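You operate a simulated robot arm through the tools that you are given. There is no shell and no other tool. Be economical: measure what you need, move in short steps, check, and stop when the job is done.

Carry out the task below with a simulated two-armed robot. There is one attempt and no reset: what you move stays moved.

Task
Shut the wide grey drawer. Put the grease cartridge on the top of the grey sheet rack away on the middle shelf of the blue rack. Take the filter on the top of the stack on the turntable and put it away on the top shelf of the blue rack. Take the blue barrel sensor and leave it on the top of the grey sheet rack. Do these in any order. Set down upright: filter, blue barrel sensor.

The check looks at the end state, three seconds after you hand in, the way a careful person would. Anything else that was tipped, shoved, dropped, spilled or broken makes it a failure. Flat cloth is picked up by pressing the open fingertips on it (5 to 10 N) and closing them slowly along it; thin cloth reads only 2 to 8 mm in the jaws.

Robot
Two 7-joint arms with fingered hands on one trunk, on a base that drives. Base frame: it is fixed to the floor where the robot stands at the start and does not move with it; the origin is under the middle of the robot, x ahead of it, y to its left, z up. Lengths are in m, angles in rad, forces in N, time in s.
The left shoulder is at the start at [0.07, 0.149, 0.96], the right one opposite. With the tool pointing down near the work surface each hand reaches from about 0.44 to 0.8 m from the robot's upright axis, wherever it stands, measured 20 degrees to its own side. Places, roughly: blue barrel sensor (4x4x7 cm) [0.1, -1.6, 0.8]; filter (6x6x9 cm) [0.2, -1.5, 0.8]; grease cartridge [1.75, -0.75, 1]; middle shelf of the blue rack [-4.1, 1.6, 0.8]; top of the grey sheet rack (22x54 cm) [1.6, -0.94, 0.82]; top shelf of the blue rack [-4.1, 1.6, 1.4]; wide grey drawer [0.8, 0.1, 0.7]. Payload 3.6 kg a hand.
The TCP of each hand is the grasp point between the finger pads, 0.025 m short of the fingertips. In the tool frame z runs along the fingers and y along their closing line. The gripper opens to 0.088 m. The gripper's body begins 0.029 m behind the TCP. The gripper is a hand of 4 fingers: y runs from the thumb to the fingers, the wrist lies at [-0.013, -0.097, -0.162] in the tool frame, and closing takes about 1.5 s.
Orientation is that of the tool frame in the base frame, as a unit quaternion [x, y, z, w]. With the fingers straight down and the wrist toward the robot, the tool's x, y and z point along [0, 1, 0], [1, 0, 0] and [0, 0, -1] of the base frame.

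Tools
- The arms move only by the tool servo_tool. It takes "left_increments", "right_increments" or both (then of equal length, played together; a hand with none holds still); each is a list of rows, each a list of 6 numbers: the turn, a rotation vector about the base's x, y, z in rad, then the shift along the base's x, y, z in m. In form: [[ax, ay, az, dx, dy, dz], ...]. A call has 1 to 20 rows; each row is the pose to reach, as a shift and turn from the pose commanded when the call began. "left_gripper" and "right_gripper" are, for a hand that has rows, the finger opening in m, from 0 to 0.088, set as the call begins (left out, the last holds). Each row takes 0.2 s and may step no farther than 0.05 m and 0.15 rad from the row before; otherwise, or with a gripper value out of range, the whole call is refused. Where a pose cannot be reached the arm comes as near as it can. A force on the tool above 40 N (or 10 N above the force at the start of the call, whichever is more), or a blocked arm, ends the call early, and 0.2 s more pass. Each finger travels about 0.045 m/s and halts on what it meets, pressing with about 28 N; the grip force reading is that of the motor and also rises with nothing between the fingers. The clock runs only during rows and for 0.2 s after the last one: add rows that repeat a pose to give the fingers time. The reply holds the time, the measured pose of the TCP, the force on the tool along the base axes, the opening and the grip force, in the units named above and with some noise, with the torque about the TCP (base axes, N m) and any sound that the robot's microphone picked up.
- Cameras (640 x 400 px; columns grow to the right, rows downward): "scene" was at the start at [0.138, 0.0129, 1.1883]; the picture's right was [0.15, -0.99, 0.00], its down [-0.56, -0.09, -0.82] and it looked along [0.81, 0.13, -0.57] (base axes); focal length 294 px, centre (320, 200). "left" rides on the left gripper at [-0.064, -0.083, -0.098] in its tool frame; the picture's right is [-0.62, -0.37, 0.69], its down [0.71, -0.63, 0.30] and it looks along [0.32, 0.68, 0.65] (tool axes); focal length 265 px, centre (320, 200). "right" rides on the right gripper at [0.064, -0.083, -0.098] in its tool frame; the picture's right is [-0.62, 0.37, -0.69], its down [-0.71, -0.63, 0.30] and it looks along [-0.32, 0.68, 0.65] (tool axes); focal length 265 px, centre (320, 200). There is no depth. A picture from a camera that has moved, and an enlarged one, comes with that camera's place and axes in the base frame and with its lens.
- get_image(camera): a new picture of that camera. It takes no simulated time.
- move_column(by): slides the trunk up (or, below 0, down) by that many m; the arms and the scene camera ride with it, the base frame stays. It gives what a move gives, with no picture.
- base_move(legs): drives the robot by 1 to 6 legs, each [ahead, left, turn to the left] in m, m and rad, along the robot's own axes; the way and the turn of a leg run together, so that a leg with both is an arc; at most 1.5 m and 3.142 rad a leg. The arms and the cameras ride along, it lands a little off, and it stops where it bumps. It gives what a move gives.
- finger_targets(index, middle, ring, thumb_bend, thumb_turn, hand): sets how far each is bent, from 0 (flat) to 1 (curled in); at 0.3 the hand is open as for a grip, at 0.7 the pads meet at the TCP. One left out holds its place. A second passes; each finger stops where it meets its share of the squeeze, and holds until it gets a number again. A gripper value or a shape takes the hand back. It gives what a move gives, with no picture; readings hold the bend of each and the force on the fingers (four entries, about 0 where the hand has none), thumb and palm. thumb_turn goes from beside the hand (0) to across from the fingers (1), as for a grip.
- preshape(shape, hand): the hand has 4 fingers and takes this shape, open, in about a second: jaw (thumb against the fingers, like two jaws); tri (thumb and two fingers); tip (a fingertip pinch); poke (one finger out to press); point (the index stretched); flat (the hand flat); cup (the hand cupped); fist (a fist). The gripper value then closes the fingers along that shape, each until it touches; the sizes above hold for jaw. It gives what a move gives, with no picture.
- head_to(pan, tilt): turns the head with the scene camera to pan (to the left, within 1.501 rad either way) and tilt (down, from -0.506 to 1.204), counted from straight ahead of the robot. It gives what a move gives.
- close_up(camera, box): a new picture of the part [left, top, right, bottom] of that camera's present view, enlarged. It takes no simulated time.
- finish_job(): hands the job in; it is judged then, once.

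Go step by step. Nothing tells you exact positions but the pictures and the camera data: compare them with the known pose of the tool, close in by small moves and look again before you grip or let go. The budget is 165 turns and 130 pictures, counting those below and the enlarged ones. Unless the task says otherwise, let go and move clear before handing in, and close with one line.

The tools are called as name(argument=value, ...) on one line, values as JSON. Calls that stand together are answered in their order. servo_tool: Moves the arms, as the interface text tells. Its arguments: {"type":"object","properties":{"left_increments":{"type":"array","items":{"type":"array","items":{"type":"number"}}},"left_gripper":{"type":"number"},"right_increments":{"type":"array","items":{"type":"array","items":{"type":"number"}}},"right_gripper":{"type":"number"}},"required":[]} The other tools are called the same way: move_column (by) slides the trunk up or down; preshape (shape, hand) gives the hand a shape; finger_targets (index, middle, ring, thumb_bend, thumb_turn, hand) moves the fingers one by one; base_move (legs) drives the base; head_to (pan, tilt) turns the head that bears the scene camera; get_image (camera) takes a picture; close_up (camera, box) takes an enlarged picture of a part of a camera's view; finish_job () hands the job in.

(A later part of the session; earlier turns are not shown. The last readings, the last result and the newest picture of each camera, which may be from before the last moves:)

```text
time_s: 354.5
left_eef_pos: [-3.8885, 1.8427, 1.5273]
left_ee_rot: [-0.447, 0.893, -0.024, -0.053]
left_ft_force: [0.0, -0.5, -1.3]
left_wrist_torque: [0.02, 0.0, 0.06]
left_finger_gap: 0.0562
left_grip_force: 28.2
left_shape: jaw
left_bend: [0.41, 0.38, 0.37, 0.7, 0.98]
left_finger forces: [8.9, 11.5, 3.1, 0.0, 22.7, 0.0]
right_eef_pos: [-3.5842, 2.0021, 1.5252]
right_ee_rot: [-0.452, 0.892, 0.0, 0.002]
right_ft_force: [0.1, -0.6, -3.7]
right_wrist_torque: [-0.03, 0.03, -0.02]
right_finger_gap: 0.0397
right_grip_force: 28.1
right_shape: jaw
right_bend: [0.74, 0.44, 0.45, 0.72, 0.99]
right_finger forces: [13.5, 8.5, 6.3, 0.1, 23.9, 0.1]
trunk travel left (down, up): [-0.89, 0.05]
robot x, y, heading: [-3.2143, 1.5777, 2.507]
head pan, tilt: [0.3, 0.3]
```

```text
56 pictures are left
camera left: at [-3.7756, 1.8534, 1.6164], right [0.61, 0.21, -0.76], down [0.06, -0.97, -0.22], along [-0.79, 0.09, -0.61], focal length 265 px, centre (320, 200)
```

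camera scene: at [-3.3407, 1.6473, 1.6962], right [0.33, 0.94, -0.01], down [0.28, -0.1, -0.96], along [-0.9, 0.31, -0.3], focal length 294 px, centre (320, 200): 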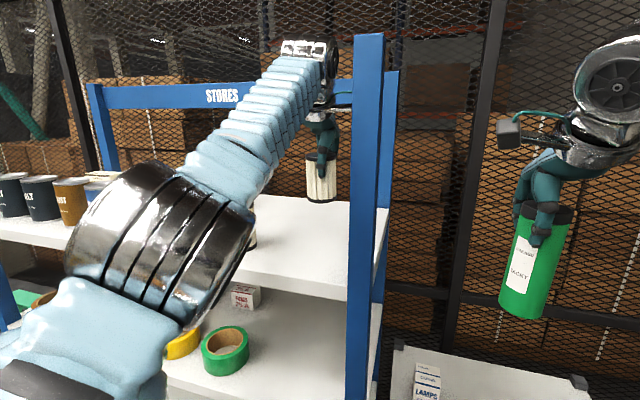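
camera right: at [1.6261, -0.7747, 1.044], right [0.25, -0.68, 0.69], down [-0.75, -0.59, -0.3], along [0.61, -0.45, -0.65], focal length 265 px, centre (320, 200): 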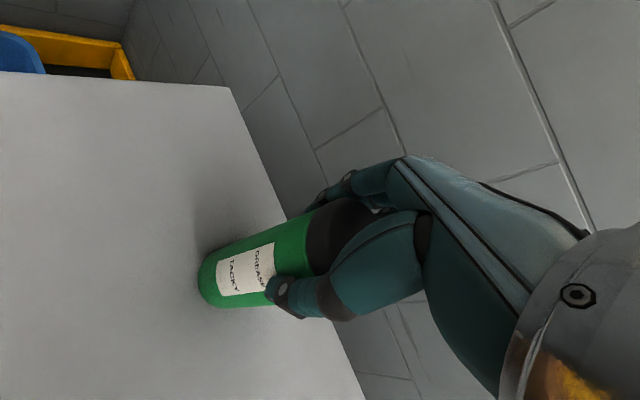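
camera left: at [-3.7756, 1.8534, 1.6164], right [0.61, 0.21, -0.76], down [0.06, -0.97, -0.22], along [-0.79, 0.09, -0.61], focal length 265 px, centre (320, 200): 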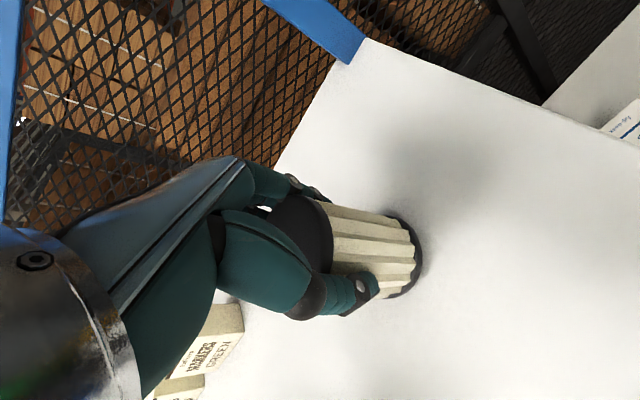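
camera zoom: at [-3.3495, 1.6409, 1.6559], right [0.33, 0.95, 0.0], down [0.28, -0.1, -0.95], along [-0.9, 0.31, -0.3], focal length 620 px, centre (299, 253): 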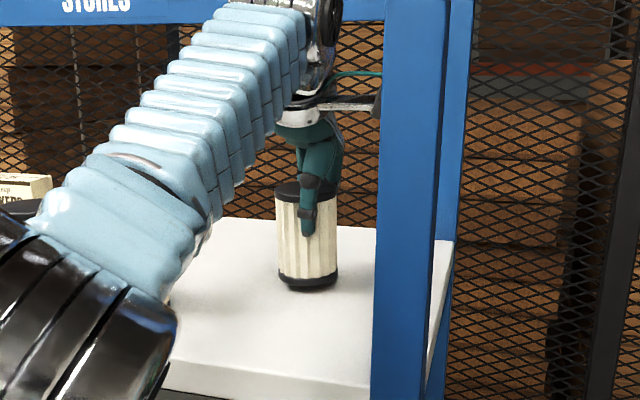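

Close to the surface now; lowering in 6 mm trunk steps until contact shows.

move_column(by=-0.007)

move_column(by=-0.005)

```text
time_s: 355.1
left_eef_pos: [-3.8827, 1.8435, 1.5229]
left_ee_rot: [-0.447, 0.893, -0.025, -0.056]
left_ft_force: [-0.2, -1.2, -1.0]
left_wrist_torque: [0.02, -0.04, -0.04]
left_finger_gap: 0.056
left_grip_force: 27.9
left_shape: jaw
left_bend: [0.41, 0.38, 0.37, 0.7, 0.98]
left_finger forces: [8.9, 11.5, 3.1, 0.1, 22.8, 0.1]
right_eef_pos: [-3.5799, 1.9998, 1.5193]
right_ee_rot: [-0.452, 0.892, 0.001, 0.0]
right_ft_force: [0.4, -0.4, -4.2]
right_wrist_torque: [-0.01, 0.02, 0.0]
right_finger_gap: 0.04
right_grip_force: 27.8
right_shape: jaw
right_bend: [0.74, 0.44, 0.45, 0.72, 0.99]
right_finger forces: [13.3, 8.4, 6.3, 0.1, 24.0, 0.1]
trunk travel left (down, up): [-0.883, 0.057]
robot x, y, heading: [-3.2156, 1.5803, 2.509]
head pan, tilt: [0.3, 0.3]
```

```text
time_s: 355.6
left_eef_pos: [-3.882, 1.8424, 1.5172]
left_ee_rot: [-0.449, 0.892, -0.024, -0.055]
left_ft_force: [-1.3, -0.4, 0.4]
left_wrist_torque: [-0.04, 0.02, 0.01]
left_finger_gap: 0.0564
left_grip_force: 28.2
left_shape: jaw
left_bend: [0.41, 0.38, 0.37, 0.71, 0.98]
left_finger forces: [9.6, 11.8, 3.4, 0.0, 23.5, 0.1]
right_eef_pos: [-3.5772, 2.0004, 1.5156]
right_ee_rot: [-0.452, 0.892, 0.003, 0.0]
right_ft_force: [0.6, -0.9, -4.2]
right_wrist_torque: [-0.03, -0.01, 0.01]
right_finger_gap: 0.0397
right_grip_force: 28.2
right_shape: jaw
right_bend: [0.74, 0.44, 0.45, 0.72, 0.99]
right_finger forces: [13.3, 8.4, 6.3, 0.0, 24.0, 0.1]
trunk travel left (down, up): [-0.878, 0.062]
robot x, y, heading: [-3.2182, 1.5816, 2.506]
head pan, tilt: [0.3, 0.3]
```

Contact is just beginning. Another few millimetres to seat it.

move_column(by=-0.003)

close_up(camera="scene", box=[240, 80, 420, 270])

```text
time_s: 356.1
left_eef_pos: [-3.882, 1.8426, 1.5174]
left_ee_rot: [-0.447, 0.892, -0.021, -0.056]
left_ft_force: [-0.4, 1.8, 11.0]
left_wrist_torque: [-0.1, -0.02, 0.01]
left_finger_gap: 0.0568
left_grip_force: 28.5
left_shape: jaw
left_bend: [0.41, 0.38, 0.37, 0.71, 0.98]
left_finger forces: [11.7, 12.1, 3.8, 0.0, 24.0, 0.0]
right_eef_pos: [-3.5787, 2.0, 1.5122]
right_ee_rot: [-0.451, 0.892, 0.002, -0.001]
right_ft_force: [0.6, -0.8, -4.7]
right_wrist_torque: [-0.01, -0.01, -0.01]
right_finger_gap: 0.0394
right_grip_force: 27.8
right_shape: jaw
right_bend: [0.74, 0.44, 0.45, 0.72, 0.99]
right_finger forces: [13.2, 8.4, 6.3, 0.1, 24.0, 0.0]
trunk travel left (down, up): [-0.875, 0.065]
robot x, y, heading: [-3.2167, 1.5798, 2.507]
head pan, tilt: [0.3, 0.3]
```

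```text
2.11 times, centred on (330, 175) of scene
camera zoom: at [-3.342, 1.6402, 1.6418], right [0.33, 0.95, 0.0], down [0.28, -0.1, -0.96], along [-0.9, 0.31, -0.29], focal length 620 px, centre (299, 253)
```

zoom: 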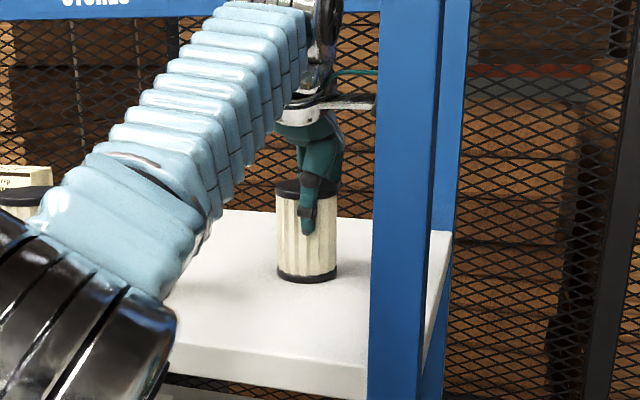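

The filter is seated upright with about 11 N. I'll open the fingers alone, so the arm does not move.

finger_targets(hand="left", index=0.3, middle=0.3, ring=0.3, thumb_bend=0.3)

close_up(camera="scene", box=[240, 80, 420, 270])

get_image(camera="left")

```text
time_s: 357.1
left_eef_pos: [-3.8844, 1.8423, 1.5147]
left_ee_rot: [-0.448, 0.892, -0.024, -0.055]
left_ft_force: [-0.3, 0.1, 0.1]
left_wrist_torque: [-0.03, 0.02, 0.01]
left_finger_gap: 0.0843
left_grip_force: 0.1
left_shape: fingers
left_bend: [0.3, 0.3, 0.3, 0.3, 1.0]
left_finger forces: [0.1, 0.1, 0.1, 0.1, 0.1, 0.1]
right_eef_pos: [-3.5805, 2.0015, 1.5103]
right_ee_rot: [-0.452, 0.892, 0.0, 0.001]
right_ft_force: [-0.5, 0.5, -4.6]
right_wrist_torque: [-0.04, 0.03, -0.03]
right_finger_gap: 0.0398
right_grip_force: 28.3
right_shape: jaw
right_bend: [0.74, 0.44, 0.45, 0.72, 0.99]
right_finger forces: [13.2, 8.2, 6.3, 0.0, 24.0, 0.1]
trunk travel left (down, up): [-0.875, 0.065]
robot x, y, heading: [-3.216, 1.5794, 2.509]
head pan, tilt: [0.3, 0.3]
```

```text
2.11 times, centred on (330, 175) of scene
camera zoom: at [-3.3454, 1.6401, 1.6414], right [0.33, 0.95, 0.0], down [0.28, -0.1, -0.96], along [-0.9, 0.31, -0.3], focal length 620 px, centre (299, 253)
```

zoom: 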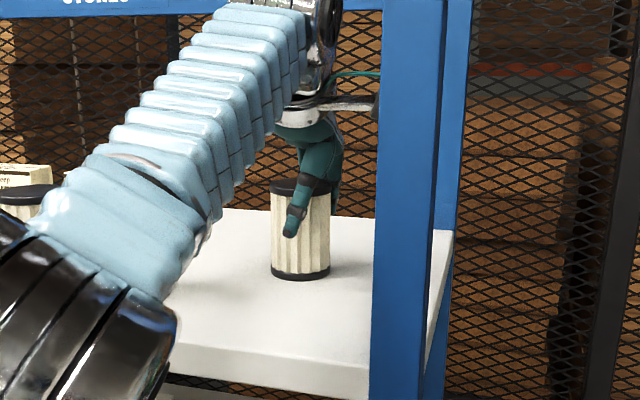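

```text
53 pictures are left
camera left: at [-3.7717, 1.8527, 1.6029], right [0.61, 0.21, -0.76], down [0.06, -0.97, -0.22], along [-0.79, 0.09, -0.61], focal length 265 px, centre (320, 200)
```

left: 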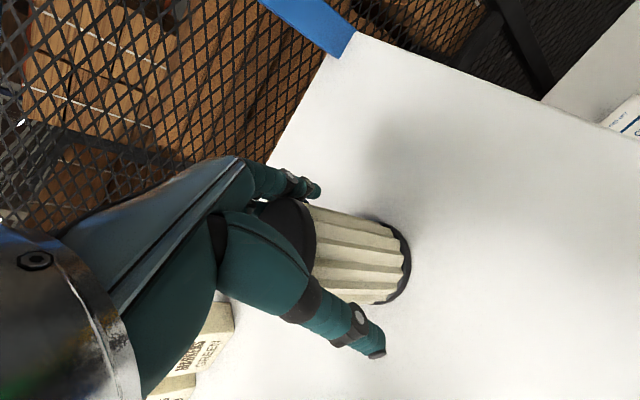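

The filter stands free and upright. I'll raise the trunk to lift the hand off, then back the base straight out.

move_column(by=0.062)

get_image(camera="left")

```text
time_s: 358.1
left_eef_pos: [-3.885, 1.843, 1.5753]
left_ee_rot: [-0.448, 0.892, -0.024, -0.054]
left_ft_force: [0.0, 0.3, 0.4]
left_wrist_torque: [-0.03, -0.02, 0.03]
left_finger_gap: 0.0845
left_grip_force: 0.0
left_shape: fingers
left_bend: [0.3, 0.3, 0.3, 0.3, 1.0]
left_finger forces: [0.0, 0.0, 0.0, 0.0, 0.1, 0.0]
right_eef_pos: [-3.5812, 2.0006, 1.5736]
right_ee_rot: [-0.452, 0.892, 0.001, 0.001]
right_ft_force: [-0.1, 0.1, -4.9]
right_wrist_torque: [-0.04, 0.03, 0.0]
right_finger_gap: 0.0397
right_grip_force: 27.9
right_shape: jaw
right_bend: [0.74, 0.44, 0.45, 0.72, 0.99]
right_finger forces: [13.4, 8.4, 6.3, 0.1, 23.8, 0.0]
trunk travel left (down, up): [-0.937, 0.003]
robot x, y, heading: [-3.2169, 1.5788, 2.507]
head pan, tilt: [0.3, 0.3]
```

```text
52 pictures are left
camera left: at [-3.7725, 1.8537, 1.6645], right [0.61, 0.21, -0.76], down [0.06, -0.97, -0.22], along [-0.79, 0.09, -0.61], focal length 265 px, centre (320, 200)
```

left: 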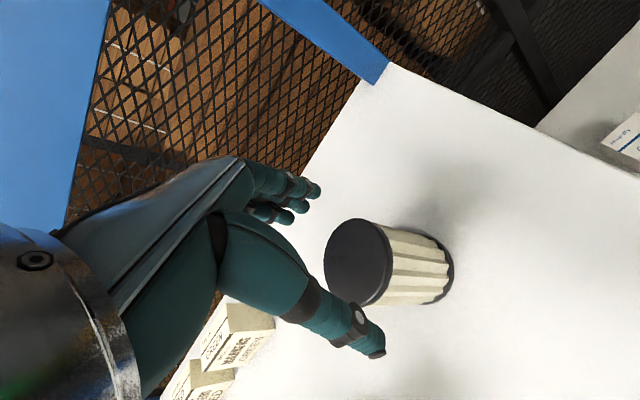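

The fingertips are about 2.5 cm above the filter's top. Backing straight out.

base_move(legs=[[-0.3, 0, 0]])

get_image(camera="scene")

```text
time_s: 362.8
left_eef_pos: [-3.6339, 1.6625, 1.5793]
left_ee_rot: [-0.448, 0.892, -0.023, -0.056]
left_ft_force: [0.0, 0.1, 0.8]
left_wrist_torque: [0.0, 0.02, 0.01]
left_finger_gap: 0.0845
left_grip_force: 0.0
left_shape: fingers
left_bend: [0.3, 0.3, 0.3, 0.3, 1.0]
left_finger forces: [0.0, 0.0, 0.0, 0.0, 0.1, 0.0]
right_eef_pos: [-3.3294, 1.8211, 1.5741]
right_ee_rot: [-0.45, 0.893, 0.001, 0.0]
right_ft_force: [-0.9, 0.6, -4.4]
right_wrist_torque: [-0.02, 0.06, 0.0]
right_finger_gap: 0.0397
right_grip_force: 28.1
right_shape: jaw
right_bend: [0.74, 0.44, 0.45, 0.72, 0.99]
right_finger forces: [12.6, 7.5, 5.6, 0.1, 23.9, 0.0]
trunk travel left (down, up): [-0.937, 0.003]
robot x, y, heading: [-2.9724, 1.4039, 2.505]
head pan, tilt: [0.3, 0.3]
stopped in leg 1: the robot was blocked; the commanded pose is now the measured one
```

```text
51 pictures are left
camera scene: at [-3.0909, 1.4591, 1.7043], right [0.33, 0.94, 0.0], down [0.27, -0.1, -0.96], along [-0.9, 0.31, -0.29], focal length 294 px, centre (320, 200)
```

scene: 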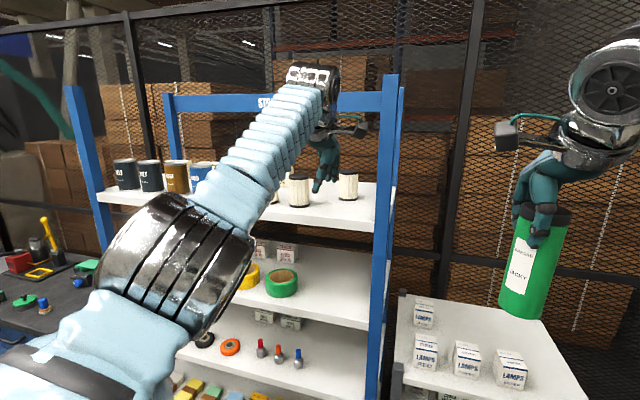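

The filter stands upright on the top shelf. Now the cartridge: the middle shelf has only about 0.27 m of headroom, so I want a horizontal grip. I'll look at the small grey-white shelf to the right as a place to regrasp.

head_to(pan=-0.45, tilt=0.65)

get_image(camera="scene")

```text
time_s: 363.9
left_eef_pos: [-3.6472, 1.6653, 1.571]
left_ee_rot: [-0.448, 0.892, -0.025, -0.052]
left_ft_force: [-0.1, -1.3, 0.9]
left_wrist_torque: [0.03, 0.0, -0.03]
left_finger_gap: 0.0843
left_grip_force: 0.0
left_shape: fingers
left_bend: [0.3, 0.3, 0.3, 0.3, 1.0]
left_finger forces: [0.0, 0.0, 0.0, 0.0, 0.1, 0.1]
right_eef_pos: [-3.3427, 1.824, 1.5705]
right_ee_rot: [-0.451, 0.892, -0.001, 0.002]
right_ft_force: [-0.3, 0.3, -4.6]
right_wrist_torque: [-0.01, 0.0, 0.04]
right_finger_gap: 0.0397
right_grip_force: 27.8
right_shape: jaw
right_bend: [0.74, 0.44, 0.45, 0.72, 0.99]
right_finger forces: [12.7, 7.7, 5.8, 0.0, 23.7, 0.1]
trunk travel left (down, up): [-0.937, 0.003]
robot x, y, heading: [-2.968, 1.4004, 2.511]
head pan, tilt: [-0.45, 0.649]
```

```text
50 pictures are left
camera scene: at [-3.0581, 1.5078, 1.6712], right [0.88, 0.47, 0.0], down [0.29, -0.54, -0.79], along [-0.37, 0.7, -0.61], focal length 294 px, centre (320, 200)
```

scene: 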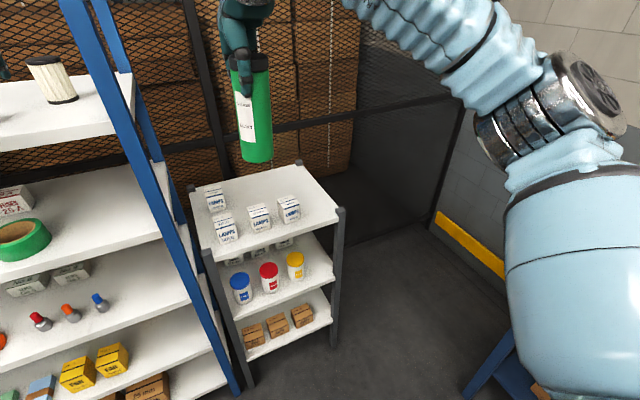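

The grey-white shelf's top is at z ≈ 0.985, with a free strip about 14 cm wide on its right side. First I'll tuck in the left arm.

servo_tool(left_increments=[[0.016, -0.012, 0, 0.025, -0.018, 0.01], [0.032, -0.024, 0, 0.05, -0.04, 0.01], [0.048, -0.036, 0, 0.075, -0.07, 0.01], [0.064, -0.048, 0, 0.095, -0.11, 0.01], [0.08, -0.06, 0, 0.115, -0.15, 0.01], [0.096, -0.072, 0, 0.13, -0.19, 0.01], [0.096, -0.072, 0, 0.145, -0.23, 0.01], [0.096, -0.072, 0, 0.155, -0.262, 0.01]])

base_move(legs=[[0.1, 0, 0], [0, -0.2, 0]])

move_column(by=-0.3)

get_image(camera="scene")

```text
time_s: 365.6
left_eef_pos: [-3.5937, 1.4976, 1.7285]
left_ee_rot: [-0.449, 0.894, 0.001, -0.001]
left_ft_force: [-0.1, -0.2, 0.6]
left_wrist_torque: [-0.03, 0.04, 0.01]
left_finger_gap: 0.0843
left_grip_force: 0.0
left_shape: fingers
left_bend: [0.3, 0.3, 0.3, 0.3, 1.0]
left_finger forces: [0.0, 0.0, 0.0, 0.1, 0.0, 0.0]
left hand out of reach, approached as far as the arm can: row 1, 2, 3, 4, 5, 6, 7, 8
right_eef_pos: [-3.3309, 1.8214, 1.5746]
right_ee_rot: [-0.45, 0.893, 0.001, -0.001]
right_ft_force: [0.1, -0.3, -3.9]
right_wrist_torque: [-0.04, 0.01, -0.01]
right_finger_gap: 0.0396
right_grip_force: 28.2
right_shape: jaw
right_bend: [0.74, 0.44, 0.45, 0.72, 0.99]
right_finger forces: [12.9, 7.6, 5.6, 0.0, 23.9, 0.1]
trunk travel left (down, up): [-0.937, 0.003]
robot x, y, heading: [-2.9676, 1.4013, 2.511]
head pan, tilt: [-0.45, 0.649]
```

```text
time_s: 367.2
left_eef_pos: [-3.649, 1.5312, 1.728]
left_ee_rot: [-0.45, 0.893, 0.004, 0.001]
left_ft_force: [0.1, -0.3, 0.1]
left_wrist_torque: [0.04, 0.03, -0.01]
left_finger_gap: 0.0844
left_grip_force: 0.1
left_shape: fingers
left_bend: [0.3, 0.3, 0.3, 0.3, 1.0]
left_finger forces: [0.1, 0.0, 0.1, 0.0, 0.0, 0.1]
right_eef_pos: [-3.3839, 1.8591, 1.5754]
right_ee_rot: [-0.45, 0.893, 0.002, 0.001]
right_ft_force: [0.4, 0.7, -4.5]
right_wrist_torque: [-0.01, 0.02, -0.06]
right_finger_gap: 0.0395
right_grip_force: 28.6
right_shape: jaw
right_bend: [0.74, 0.44, 0.45, 0.72, 0.98]
right_finger forces: [12.7, 7.9, 5.5, 0.1, 24.2, 0.0]
trunk travel left (down, up): [-0.937, 0.003]
robot x, y, heading: [-3.0247, 1.44, 2.506]
head pan, tilt: [-0.45, 0.649]
stopped in leg 1: the robot was blocked; the commanded pose is now the measured one
```

```text
time_s: 370.2
left_eef_pos: [-3.6619, 1.5415, 1.4225]
left_ee_rot: [-0.451, 0.892, -0.001, 0.004]
left_ft_force: [0.4, 0.5, 0.2]
left_wrist_torque: [-0.02, 0.0, 0.0]
left_finger_gap: 0.0843
left_grip_force: 0.0
left_shape: fingers
left_bend: [0.3, 0.3, 0.3, 0.3, 1.0]
left_finger forces: [0.0, 0.1, 0.1, 0.0, 0.0, 0.0]
right_eef_pos: [-3.3954, 1.8664, 1.2717]
right_ee_rot: [-0.45, 0.893, 0.0, 0.003]
right_ft_force: [-0.2, -0.2, -4.3]
right_wrist_torque: [-0.01, 0.04, 0.01]
right_finger_gap: 0.0395
right_grip_force: 27.9
right_shape: jaw
right_bend: [0.74, 0.44, 0.45, 0.72, 0.99]
right_finger forces: [13.0, 8.0, 5.6, 0.0, 23.8, 0.0]
trunk travel left (down, up): [-0.637, 0.303]
robot x, y, heading: [-3.0262, 1.4414, 2.505]
head pan, tilt: [-0.45, 0.649]
```

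```text
49 pictures are left
camera scene: at [-3.1081, 1.548, 1.3714], right [0.88, 0.47, 0.0], down [0.28, -0.54, -0.8], along [-0.37, 0.7, -0.61], focal length 294 px, centre (320, 200)
```

scene: 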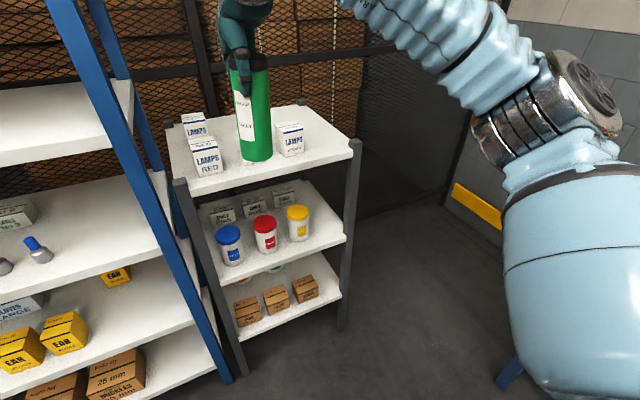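

The forward leg stopped early, so I'll look to the left side to see what the arm or base may be touching.

head_to(pan=0.8, tilt=0.6)

get_image(camera="scene")

get_image(camera="left")

```text
time_s: 371.6
left_eef_pos: [-3.6602, 1.5402, 1.4224]
left_ee_rot: [-0.451, 0.893, -0.001, 0.003]
left_ft_force: [0.4, 0.1, -0.8]
left_wrist_torque: [-0.01, 0.02, 0.0]
left_finger_gap: 0.0844
left_grip_force: 0.0
left_shape: fingers
left_bend: [0.3, 0.3, 0.3, 0.3, 1.0]
left_finger forces: [0.0, 0.0, 0.0, 0.0, 0.0, 0.0]
right_eef_pos: [-3.3942, 1.8661, 1.2716]
right_ee_rot: [-0.45, 0.893, 0.0, 0.001]
right_ft_force: [0.2, -0.3, -4.3]
right_wrist_torque: [-0.05, 0.05, -0.01]
right_finger_gap: 0.0394
right_grip_force: 28.2
right_shape: jaw
right_bend: [0.74, 0.44, 0.45, 0.72, 0.98]
right_finger forces: [12.7, 7.8, 5.7, 0.0, 23.8, 0.0]
trunk travel left (down, up): [-0.637, 0.303]
robot x, y, heading: [-3.023, 1.4411, 2.515]
head pan, tilt: [0.799, 0.6]
```

```text
48 pictures are left
camera scene: at [-3.1531, 1.4557, 1.3759], right [-0.16, 0.99, 0.0], down [0.56, 0.09, -0.82], along [-0.81, -0.13, -0.57], focal length 294 px, centre (320, 200)
```

scene: 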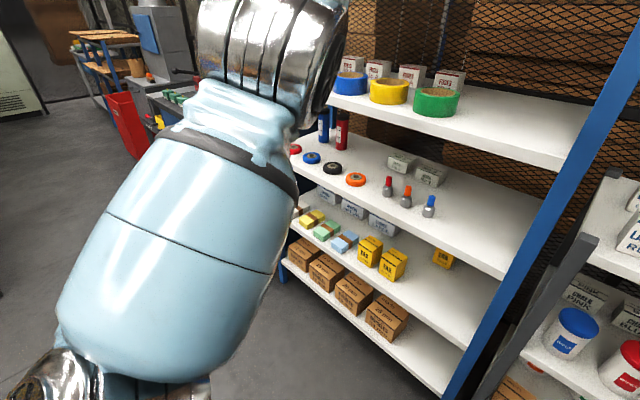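

```text
47 pictures are left
camera left: at [-3.555, 1.5422, 1.5216], right [0.67, 0.28, -0.69], down [0.09, -0.95, -0.31], along [-0.74, 0.15, -0.66], focal length 265 px, centre (320, 200)
```

left: 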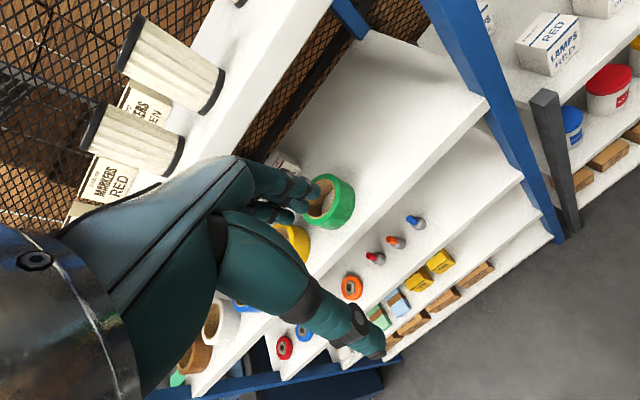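

Nothing is in contact; the left arm is simply stretched high and wide near its limits. I'll bring it down and in to a relaxed pose.

servo_tool(left_increments=[[0, 0, 0, 0.025, -0.018, -0.03], [0, 0, 0, 0.05, -0.036, -0.06], [0, 0, 0, 0.073, -0.053, -0.1], [0, 0, 0, 0.073, -0.053, -0.14], [0, 0, 0, 0.073, -0.053, -0.18], [0, 0, 0, 0.073, -0.053, -0.22], [0, 0, 0, 0.073, -0.053, -0.25], [0, 0, 0, 0.073, -0.053, -0.25]])

get_image(camera="scene")

```text
time_s: 373.4
left_eef_pos: [-3.5853, 1.4864, 1.1745]
left_ee_rot: [-0.451, 0.892, 0.0, 0.002]
left_ft_force: [0.6, 0.8, 0.1]
left_wrist_torque: [-0.04, 0.0, 0.03]
left_finger_gap: 0.0843
left_grip_force: 0.2
left_shape: fingers
left_bend: [0.3, 0.3, 0.3, 0.3, 1.0]
left_finger forces: [0.0, 0.1, 0.1, 0.0, 0.1, 0.1]
right_eef_pos: [-3.3933, 1.8665, 1.2727]
right_ee_rot: [-0.45, 0.893, 0.0, 0.001]
right_ft_force: [0.3, 0.1, -4.1]
right_wrist_torque: [-0.07, 0.07, 0.01]
right_finger_gap: 0.0396
right_grip_force: 27.9
right_shape: jaw
right_bend: [0.74, 0.44, 0.45, 0.72, 0.99]
right_finger forces: [12.5, 7.7, 5.6, 0.0, 23.7, 0.0]
trunk travel left (down, up): [-0.637, 0.303]
robot x, y, heading: [-3.027, 1.4401, 2.51]
head pan, tilt: [0.799, 0.6]
```

```text
46 pictures are left
camera scene: at [-3.1511, 1.4566, 1.3761], right [-0.16, 0.99, 0.0], down [0.56, 0.09, -0.83], along [-0.81, -0.14, -0.56], focal length 294 px, centre (320, 200)
```

scene: 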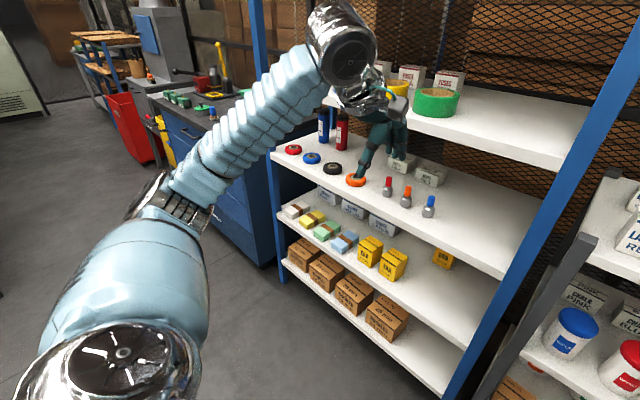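

The left arm is relaxed now, and the middle shelf's right part (n ≈ -0.9) is free. Next: shift right and forward to put the cartridge down on the small shelf for regrasping.

base_move(legs=[[0, -0.22, 0], [0.12, 0, 0]])

head_to(pan=-0.2, tilt=0.6)

get_image(camera="scene")

```text
time_s: 378.6
left_eef_pos: [-3.5502, 1.7378, 1.1729]
left_ee_rot: [-0.45, 0.893, 0.0, 0.003]
left_ft_force: [0.3, 0.1, 1.8]
left_wrist_torque: [-0.01, -0.01, -0.01]
left_finger_gap: 0.0843
left_grip_force: 0.0
left_shape: fingers
left_bend: [0.3, 0.3, 0.3, 0.3, 1.0]
left_finger forces: [0.0, 0.0, 0.1, 0.1, 0.1, 0.0]
right_eef_pos: [-3.356, 2.1172, 1.2722]
right_ee_rot: [-0.449, 0.894, 0.0, 0.001]
right_ft_force: [0.6, -0.2, -4.0]
right_wrist_torque: [-0.04, 0.03, 0.01]
right_finger_gap: 0.0391
right_grip_force: 27.8
right_shape: jaw
right_bend: [0.74, 0.44, 0.45, 0.72, 0.98]
right_finger forces: [12.3, 7.6, 5.8, 0.0, 23.6, 0.1]
trunk travel left (down, up): [-0.637, 0.303]
robot x, y, heading: [-2.9926, 1.6963, 2.5]
head pan, tilt: [0.799, 0.6]
```

```text
time_s: 379.9
left_eef_pos: [-3.5522, 1.7361, 1.1732]
left_ee_rot: [-0.449, 0.894, 0.0, 0.004]
left_ft_force: [0.8, 0.0, -0.4]
left_wrist_torque: [0.0, -0.02, -0.01]
left_finger_gap: 0.0843
left_grip_force: 0.1
left_shape: fingers
left_bend: [0.3, 0.3, 0.3, 0.3, 1.0]
left_finger forces: [0.0, 0.1, 0.0, 0.0, 0.1, 0.1]
right_eef_pos: [-3.3587, 2.1161, 1.2732]
right_ee_rot: [-0.449, 0.894, -0.001, 0.001]
right_ft_force: [-0.2, -0.6, -4.1]
right_wrist_torque: [-0.02, 0.0, 0.02]
right_finger_gap: 0.039
right_grip_force: 28.2
right_shape: jaw
right_bend: [0.74, 0.44, 0.45, 0.72, 0.98]
right_finger forces: [12.4, 8.0, 5.5, 0.0, 23.8, 0.0]
trunk travel left (down, up): [-0.637, 0.303]
robot x, y, heading: [-2.9939, 1.6931, 2.501]
head pan, tilt: [-0.201, 0.6]
```

```text
45 pictures are left
camera scene: at [-3.093, 1.7866, 1.3759], right [0.74, 0.67, 0.0], down [0.38, -0.42, -0.82], along [-0.55, 0.61, -0.57], focal length 294 px, centre (320, 200)
```

scene: 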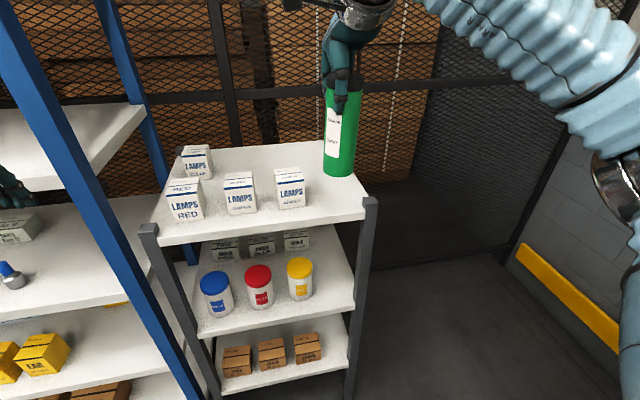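

The cartridge hangs upright; the free strip is centred at about (-3.481, 2.258). I'll move over it and lower to just above the surface.

servo_tool(right_increments=[[0, 0, 0, -0.03, 0.035, 0], [0, 0, 0, -0.06, 0.07, 0], [0, 0, 0, -0.09, 0.105, 0], [0, 0, 0, -0.122, 0.142, 0], [0, 0, 0, -0.122, 0.142, -0.04], [0, 0, 0, -0.122, 0.142, -0.08], [0, 0, 0, -0.122, 0.142, -0.12], [0, 0, 0, -0.122, 0.142, -0.14], [0, 0, 0, -0.122, 0.142, -0.14]])

get_image(camera="scene")

```text
time_s: 381.9
left_eef_pos: [-3.553, 1.7363, 1.1716]
left_ee_rot: [-0.449, 0.893, 0.0, 0.005]
left_ft_force: [0.1, 0.8, 0.0]
left_wrist_torque: [-0.02, -0.01, -0.03]
left_finger_gap: 0.0846
left_grip_force: 0.1
left_shape: fingers
left_bend: [0.3, 0.3, 0.3, 0.3, 1.0]
left_finger forces: [0.0, 0.0, 0.1, 0.0, 0.0, 0.1]
right_eef_pos: [-3.4793, 2.2587, 1.1299]
right_ee_rot: [-0.449, 0.894, 0.0, 0.002]
right_ft_force: [0.0, 0.4, -4.4]
right_wrist_torque: [-0.01, 0.01, 0.02]
right_finger_gap: 0.0388
right_grip_force: 27.7
right_shape: jaw
right_bend: [0.75, 0.44, 0.44, 0.72, 0.98]
right_finger forces: [12.0, 7.3, 4.9, 0.1, 22.9, 0.1]
right hand out of reach, approached as far as the arm can: row 4, 5
trunk travel left (down, up): [-0.637, 0.303]
robot x, y, heading: [-2.993, 1.6914, 2.5]
head pan, tilt: [-0.201, 0.6]
```

```text
44 pictures are left
camera scene: at [-3.0943, 1.7868, 1.3758], right [0.74, 0.67, 0.0], down [0.38, -0.42, -0.82], along [-0.55, 0.61, -0.57], focal length 294 px, centre (320, 200)
```

scene: 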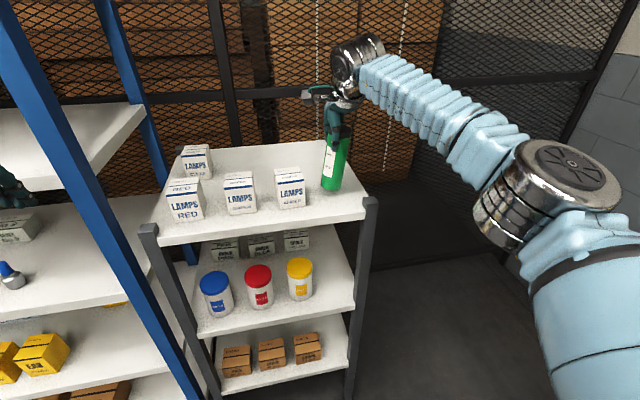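

Well placed in the free strip. Lowering the last 2 cm in small steps.

servo_tool(right_increments=[[0, 0, 0, 0, 0, -0.008], [0, 0, 0, 0, 0, -0.014], [0, 0, 0, 0, 0, -0.014]])

servo_tool(right_increments=[[0, 0, 0, 0, 0, -0.002], [0, 0, 0, 0, 0, -0.004]])

```text
time_s: 382.7
left_eef_pos: [-3.5528, 1.7372, 1.1737]
left_ee_rot: [-0.45, 0.893, 0.0, 0.003]
left_ft_force: [-0.2, 0.3, 0.2]
left_wrist_torque: [0.0, 0.0, -0.01]
left_finger_gap: 0.0844
left_grip_force: 0.0
left_shape: fingers
left_bend: [0.3, 0.3, 0.3, 0.3, 1.0]
left_finger forces: [0.0, 0.0, 0.0, 0.0, 0.0, 0.1]
right_eef_pos: [-3.4799, 2.258, 1.1171]
right_ee_rot: [-0.448, 0.894, -0.001, 0.001]
right_ft_force: [0.8, 0.1, -4.8]
right_wrist_torque: [0.0, 0.02, 0.03]
right_finger_gap: 0.0385
right_grip_force: 28.2
right_shape: jaw
right_bend: [0.75, 0.44, 0.44, 0.72, 0.98]
right_finger forces: [11.9, 7.2, 4.8, 0.0, 22.9, 0.0]
trunk travel left (down, up): [-0.637, 0.303]
robot x, y, heading: [-2.9947, 1.6939, 2.503]
head pan, tilt: [-0.201, 0.6]
```

```text
time_s: 383.3
left_eef_pos: [-3.5526, 1.7371, 1.1717]
left_ee_rot: [-0.451, 0.893, 0.0, 0.004]
left_ft_force: [0.7, -0.5, -0.6]
left_wrist_torque: [-0.01, 0.01, -0.03]
left_finger_gap: 0.0845
left_grip_force: 0.1
left_shape: fingers
left_bend: [0.3, 0.3, 0.3, 0.3, 1.0]
left_finger forces: [0.0, 0.0, 0.1, 0.0, 0.0, 0.1]
right_eef_pos: [-3.4805, 2.2603, 1.1146]
right_ee_rot: [-0.448, 0.894, -0.001, 0.001]
right_ft_force: [0.4, 0.6, -4.9]
right_wrist_torque: [0.01, 0.02, 0.01]
right_finger_gap: 0.0386
right_grip_force: 27.9
right_shape: jaw
right_bend: [0.75, 0.44, 0.44, 0.72, 0.98]
right_finger forces: [11.9, 7.3, 4.9, 0.0, 22.9, 0.0]
trunk travel left (down, up): [-0.637, 0.303]
robot x, y, heading: [-2.9942, 1.6895, 2.502]
head pan, tilt: [-0.201, 0.6]
```

No contact yet; continuing down.

servo_tool(right_increments=[[0, 0, 0, 0, 0, -0.003], [0, 0, 0, 0, 0, -0.006], [0, 0, 0, 0, 0, -0.006]])

close_up(camera="scene", box=[260, 90, 400, 240])

```text
time_s: 384.1
left_eef_pos: [-3.5512, 1.7361, 1.1718]
left_ee_rot: [-0.45, 0.893, 0.0, 0.004]
left_ft_force: [0.1, -0.1, -0.2]
left_wrist_torque: [0.04, 0.0, 0.01]
left_finger_gap: 0.0843
left_grip_force: 0.0
left_shape: fingers
left_bend: [0.3, 0.3, 0.3, 0.3, 1.0]
left_finger forces: [0.1, 0.1, 0.0, 0.0, 0.0, 0.1]
right_eef_pos: [-3.4804, 2.2578, 1.1097]
right_ee_rot: [-0.449, 0.894, 0.001, 0.0]
right_ft_force: [-1.8, -0.6, 5.0]
right_wrist_torque: [0.05, 0.09, 0.03]
right_finger_gap: 0.039
right_grip_force: 28.2
right_shape: jaw
right_bend: [0.75, 0.44, 0.44, 0.72, 0.98]
right_finger forces: [12.9, 7.8, 5.2, 0.1, 24.0, 0.1]
trunk travel left (down, up): [-0.637, 0.303]
robot x, y, heading: [-2.9958, 1.6895, 2.505]
head pan, tilt: [-0.201, 0.6]
```

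```text
2.67 times, centred on (330, 165) of scene
camera zoom: at [-3.0927, 1.7858, 1.3762], right [0.74, 0.67, 0.0], down [0.38, -0.42, -0.83], along [-0.55, 0.61, -0.56], focal length 785 px, centre (293, 293)
```

zoom: 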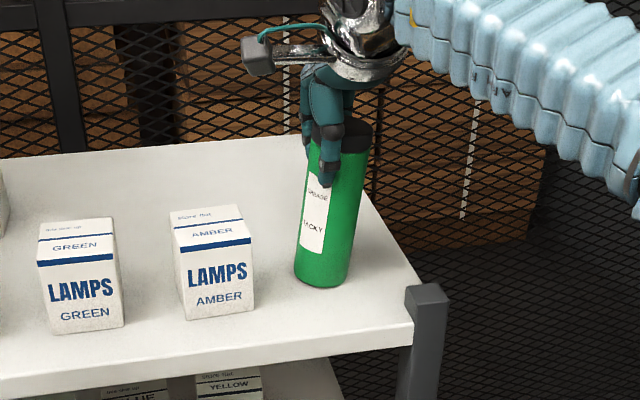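

In contact, but the cartridge leans about 5° in the grip (top to the right). I'll lift slightly, roll the hand to right it, and set it down again.

servo_tool(right_increments=[[0, 0, 0, 0, 0, 0.006], [0.034, -0.026, 0, -0.003, -0.004, 0.008], [0.068, -0.051, 0, -0.005, -0.007, 0.008], [0.068, -0.051, 0, -0.005, -0.007, 0.003], [0.068, -0.051, 0, -0.005, -0.007, 0.0], [0.068, -0.051, 0, -0.005, -0.007, -0.002], [0.068, -0.051, 0, -0.005, -0.007, -0.002]])

close_up(camera="scene", box=[260, 90, 400, 240])

```text
time_s: 385.7
left_eef_pos: [-3.552, 1.7375, 1.173]
left_ee_rot: [-0.451, 0.893, 0.0, 0.004]
left_ft_force: [0.1, -0.1, 0.2]
left_wrist_torque: [-0.01, 0.02, -0.02]
left_finger_gap: 0.0846
left_grip_force: 0.2
left_shape: fingers
left_bend: [0.3, 0.3, 0.3, 0.3, 1.0]
left_finger forces: [0.0, 0.1, 0.0, 0.0, 0.0, 0.0]
right_eef_pos: [-3.486, 2.2502, 1.1091]
right_ee_rot: [-0.448, 0.893, 0.02, 0.038]
right_ft_force: [-1.6, -1.0, 1.2]
right_wrist_torque: [0.05, 0.08, 0.05]
right_finger_gap: 0.0391
right_grip_force: 28.3
right_shape: jaw
right_bend: [0.75, 0.44, 0.44, 0.72, 0.98]
right_finger forces: [12.8, 7.9, 5.2, 0.0, 23.6, 0.1]
trunk travel left (down, up): [-0.637, 0.303]
robot x, y, heading: [-2.9962, 1.6907, 2.499]
head pan, tilt: [-0.201, 0.6]
```

```text
2.67 times, centred on (330, 165) of scene
camera zoom: at [-3.0926, 1.7858, 1.3761], right [0.74, 0.67, 0.0], down [0.38, -0.42, -0.83], along [-0.55, 0.61, -0.56], focal length 785 px, centre (293, 293)
```

zoom: 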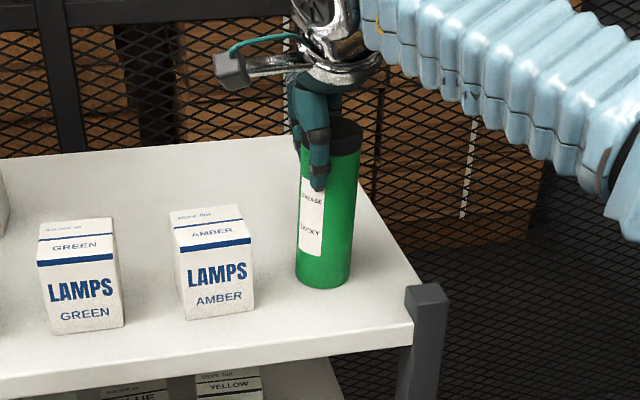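

It now stands upright on the surface. Opening the fingers alone.

finger_targets(hand="right", index=0.3, middle=0.3, ring=0.3, thumb_bend=0.3)

close_up(camera="scene", box=[260, 90, 400, 240])

```text
time_s: 386.7
left_eef_pos: [-3.5521, 1.7374, 1.1733]
left_ee_rot: [-0.449, 0.893, -0.001, 0.003]
left_ft_force: [0.5, -0.2, -0.4]
left_wrist_torque: [0.01, 0.01, -0.01]
left_finger_gap: 0.0843
left_grip_force: 0.0
left_shape: fingers
left_bend: [0.3, 0.3, 0.3, 0.3, 1.0]
left_finger forces: [0.0, 0.1, 0.1, 0.0, 0.1, 0.0]
right_eef_pos: [-3.4857, 2.2528, 1.1063]
right_ee_rot: [-0.449, 0.892, 0.019, 0.04]
right_ft_force: [-0.1, -0.4, 0.2]
right_wrist_torque: [-0.01, -0.02, 0.03]
right_finger_gap: 0.084
right_grip_force: 0.0
right_shape: fingers
right_bend: [0.3, 0.3, 0.3, 0.3, 1.0]
right_finger forces: [0.1, 0.0, 0.0, 0.1, 0.1, 0.0]
trunk travel left (down, up): [-0.637, 0.303]
robot x, y, heading: [-2.9946, 1.691, 2.507]
head pan, tilt: [-0.201, 0.6]
```

```text
2.67 times, centred on (330, 165) of scene
camera zoom: at [-3.093, 1.7873, 1.3759], right [0.74, 0.67, 0.0], down [0.38, -0.42, -0.82], along [-0.55, 0.61, -0.57], focal length 785 px, centre (293, 293)
```

zoom: 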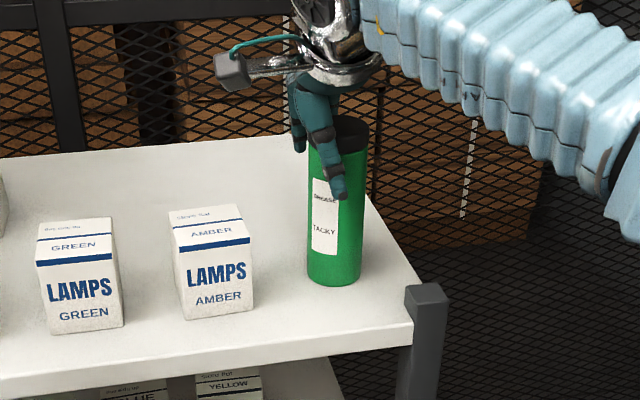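

The cartridge stands on its own. I'll lift the hand clear, undo the roll and draw back for turning the hand to a horizontal grip.

servo_tool(right_increments=[[0, 0, 0, 0, 0, 0.03], [0, 0, 0, 0, 0, 0.07], [0, 0, 0, 0, 0, 0.11], [-0.034, 0.026, 0, 0, 0, 0.15], [-0.068, 0.051, 0, 0.03, -0.02, 0.15], [-0.068, 0.051, 0, 0.07, -0.05, 0.15], [-0.068, 0.051, 0, 0.11, -0.08, 0.15], [-0.068, 0.051, 0, 0.15, -0.11, 0.15], [-0.068, 0.051, 0, 0.18, -0.14, 0.15]], right_gripper=0.088)

get_image(camera="scene")

```text
time_s: 388.7
left_eef_pos: [-3.5506, 1.7359, 1.1735]
left_ee_rot: [-0.45, 0.893, 0.001, 0.003]
left_ft_force: [-0.1, -0.1, -0.4]
left_wrist_torque: [0.0, 0.04, 0.03]
left_finger_gap: 0.0844
left_grip_force: 0.1
left_shape: fingers
left_bend: [0.3, 0.3, 0.3, 0.3, 1.0]
left_finger forces: [0.1, 0.1, 0.0, 0.0, 0.1, 0.0]
right_eef_pos: [-3.3025, 2.1083, 1.2567]
right_ee_rot: [-0.448, 0.894, 0.0, 0.0]
right_ft_force: [0.1, -0.3, 0.8]
right_wrist_torque: [-0.03, 0.01, 0.02]
right_finger_gap: 0.088
right_grip_force: 0.0
right_shape: jaw
right_bend: [0.3, 0.3, 0.3, 0.3, 0.98]
right_finger forces: [0.0, 0.0, 0.0, 0.1, 0.0, 0.0]
right hand out of reach, approached as far as the arm can: row 3, 4
trunk travel left (down, up): [-0.637, 0.303]
robot x, y, heading: [-2.9953, 1.693, 2.5]
head pan, tilt: [-0.201, 0.6]
```

```text
40 pictures are left
camera scene: at [-3.0913, 1.7851, 1.3762], right [0.74, 0.67, 0.0], down [0.38, -0.42, -0.83], along [-0.55, 0.61, -0.56], focal length 294 px, centre (320, 200)
```

scene: 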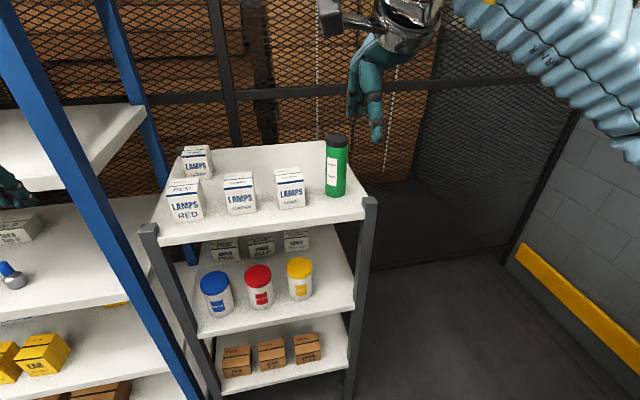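

The cartridge and lamp boxes stand undisturbed. Now I'll turn the right hand so the fingers point forward with a sideways closing line.

servo_tool(right_increments=[[0.1128, 0.0161, 0.0806, 0, 0, 0], [0.2256, 0.0323, 0.1612, 0, 0, 0], [0.3384, 0.0484, 0.2418, 0, 0, 0], [0.4512, 0.0645, 0.3224, 0, 0, 0], [0.564, 0.0807, 0.403, 0, 0, 0], [0.6768, 0.0968, 0.4836, 0, 0, 0], [0.7896, 0.1129, 0.5642, 0, 0, 0], [0.9024, 0.1291, 0.6448, 0, 0, 0], [1.0152, 0.1452, 0.7254, 0, 0, 0], [1.128, 0.1613, 0.806, 0, 0, 0], [1.2408, 0.1775, 0.8866, 0, 0, 0], [1.3536, 0.1936, 0.9672, 0, 0, 0], [1.4664, 0.2097, 1.0478, 0, 0, 0], [1.5792, 0.2259, 1.1284, 0, 0, 0], [1.692, 0.242, 1.209, 0, 0, 0], [1.692, 0.242, 1.209, 0, 0, 0]])

get_image(camera="scene")

```text
time_s: 392.1
left_eef_pos: [-3.5513, 1.7385, 1.1728]
left_ee_rot: [-0.45, 0.893, -0.001, 0.003]
left_ft_force: [0.0, 0.0, 0.0]
left_wrist_torque: [0.02, -0.01, 0.0]
left_finger_gap: 0.0845
left_grip_force: 0.0
left_shape: fingers
left_bend: [0.3, 0.3, 0.3, 0.3, 1.0]
left_finger forces: [0.0, 0.1, 0.0, 0.0, 0.1, 0.0]
right_eef_pos: [-3.3216, 2.0941, 1.2675]
right_ee_rot: [-0.67, 0.222, 0.671, 0.225]
right_ft_force: [-0.4, -0.3, -1.2]
right_wrist_torque: [0.02, -0.03, 0.03]
right_finger_gap: 0.0877
right_grip_force: 0.1
right_shape: jaw
right_bend: [0.3, 0.3, 0.3, 0.3, 0.98]
right_finger forces: [0.0, 0.0, 0.0, 0.0, 0.0, 0.1]
right hand out of reach, approached as far as the arm can: row 13, 14, 15, 16
trunk travel left (down, up): [-0.637, 0.303]
robot x, y, heading: [-2.9959, 1.6882, 2.506]
head pan, tilt: [-0.201, 0.6]
```

```text
39 pictures are left
camera scene: at [-3.0923, 1.7869, 1.376], right [0.74, 0.67, 0.0], down [0.38, -0.42, -0.83], along [-0.55, 0.61, -0.56], focal length 294 px, centre (320, 200)
```

scene: 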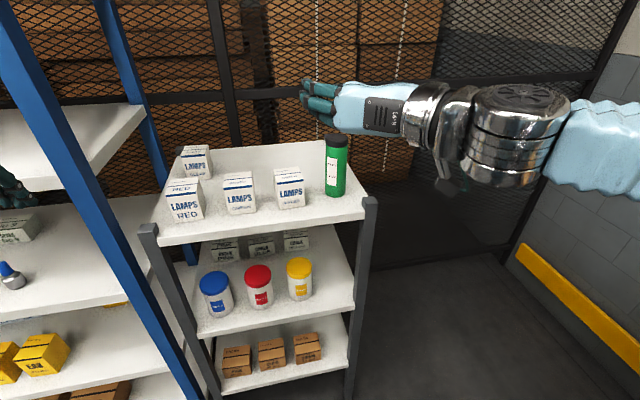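

The hand is now exactly horizontal, palm sideways. The cartridge stands at about (-3.467, 2.257), so I'll bring the open hand in front of it at z 1.07.

servo_tool(right_increments=[[0, 0, 0, -0.015, 0.017, -0.035], [0, 0, 0, -0.03, 0.034, -0.07], [0, 0, 0, -0.045, 0.05, -0.105], [0, 0, 0, -0.06, 0.067, -0.14], [0, 0, 0, -0.077, 0.086, -0.175], [0, 0, 0, -0.077, 0.086, -0.187], [0, 0, 0, -0.077, 0.086, -0.187]])

get_image(camera="scene")

get_image(camera="right")

```text
time_s: 393.7
left_eef_pos: [-3.555, 1.7388, 1.1701]
left_ee_rot: [-0.449, 0.893, -0.001, 0.005]
left_ft_force: [-0.5, 0.9, -0.2]
left_wrist_torque: [-0.01, -0.03, -0.02]
left_finger_gap: 0.0841
left_grip_force: 0.0
left_shape: fingers
left_bend: [0.3, 0.3, 0.3, 0.3, 1.0]
left_finger forces: [0.2, 0.0, 0.0, 0.0, 0.0, 0.1]
right_eef_pos: [-3.381, 2.1735, 1.199]
right_ee_rot: [0.7, -0.235, -0.637, -0.222]
right_ft_force: [-0.4, 0.0, -0.2]
right_wrist_torque: [0.01, 0.04, -0.02]
right_finger_gap: 0.0882
right_grip_force: 0.0
right_shape: jaw
right_bend: [0.3, 0.3, 0.3, 0.3, 0.98]
right_finger forces: [0.0, 0.1, 0.1, 0.0, 0.0, 0.1]
right hand out of reach, approached as far as the arm can: row 2, 3, 4, 5, 6, 7
trunk travel left (down, up): [-0.637, 0.303]
robot x, y, heading: [-2.996, 1.6945, 2.502]
head pan, tilt: [-0.201, 0.6]
```

```text
38 pictures are left
camera scene: at [-3.0968, 1.789, 1.3753], right [0.74, 0.67, 0.0], down [0.38, -0.42, -0.82], along [-0.55, 0.61, -0.57], focal length 294 px, centre (320, 200)
```

scene: 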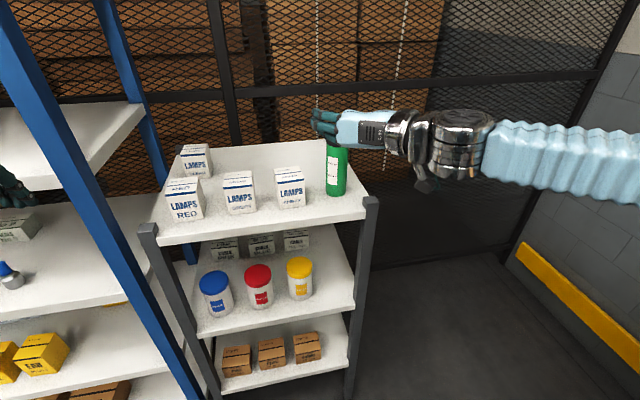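

```text
37 pictures are left
camera right: at [-3.2477, 2.1763, 1.1455], right [0.27, -0.68, 0.68], down [0.09, 0.72, 0.69], along [-0.96, -0.13, 0.26], focal length 265 px, centre (320, 200)
```

right: 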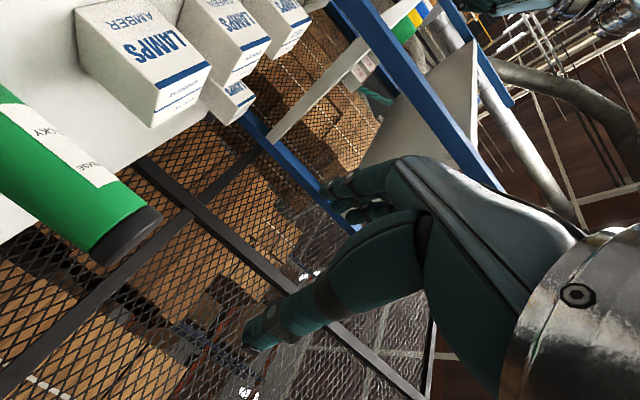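

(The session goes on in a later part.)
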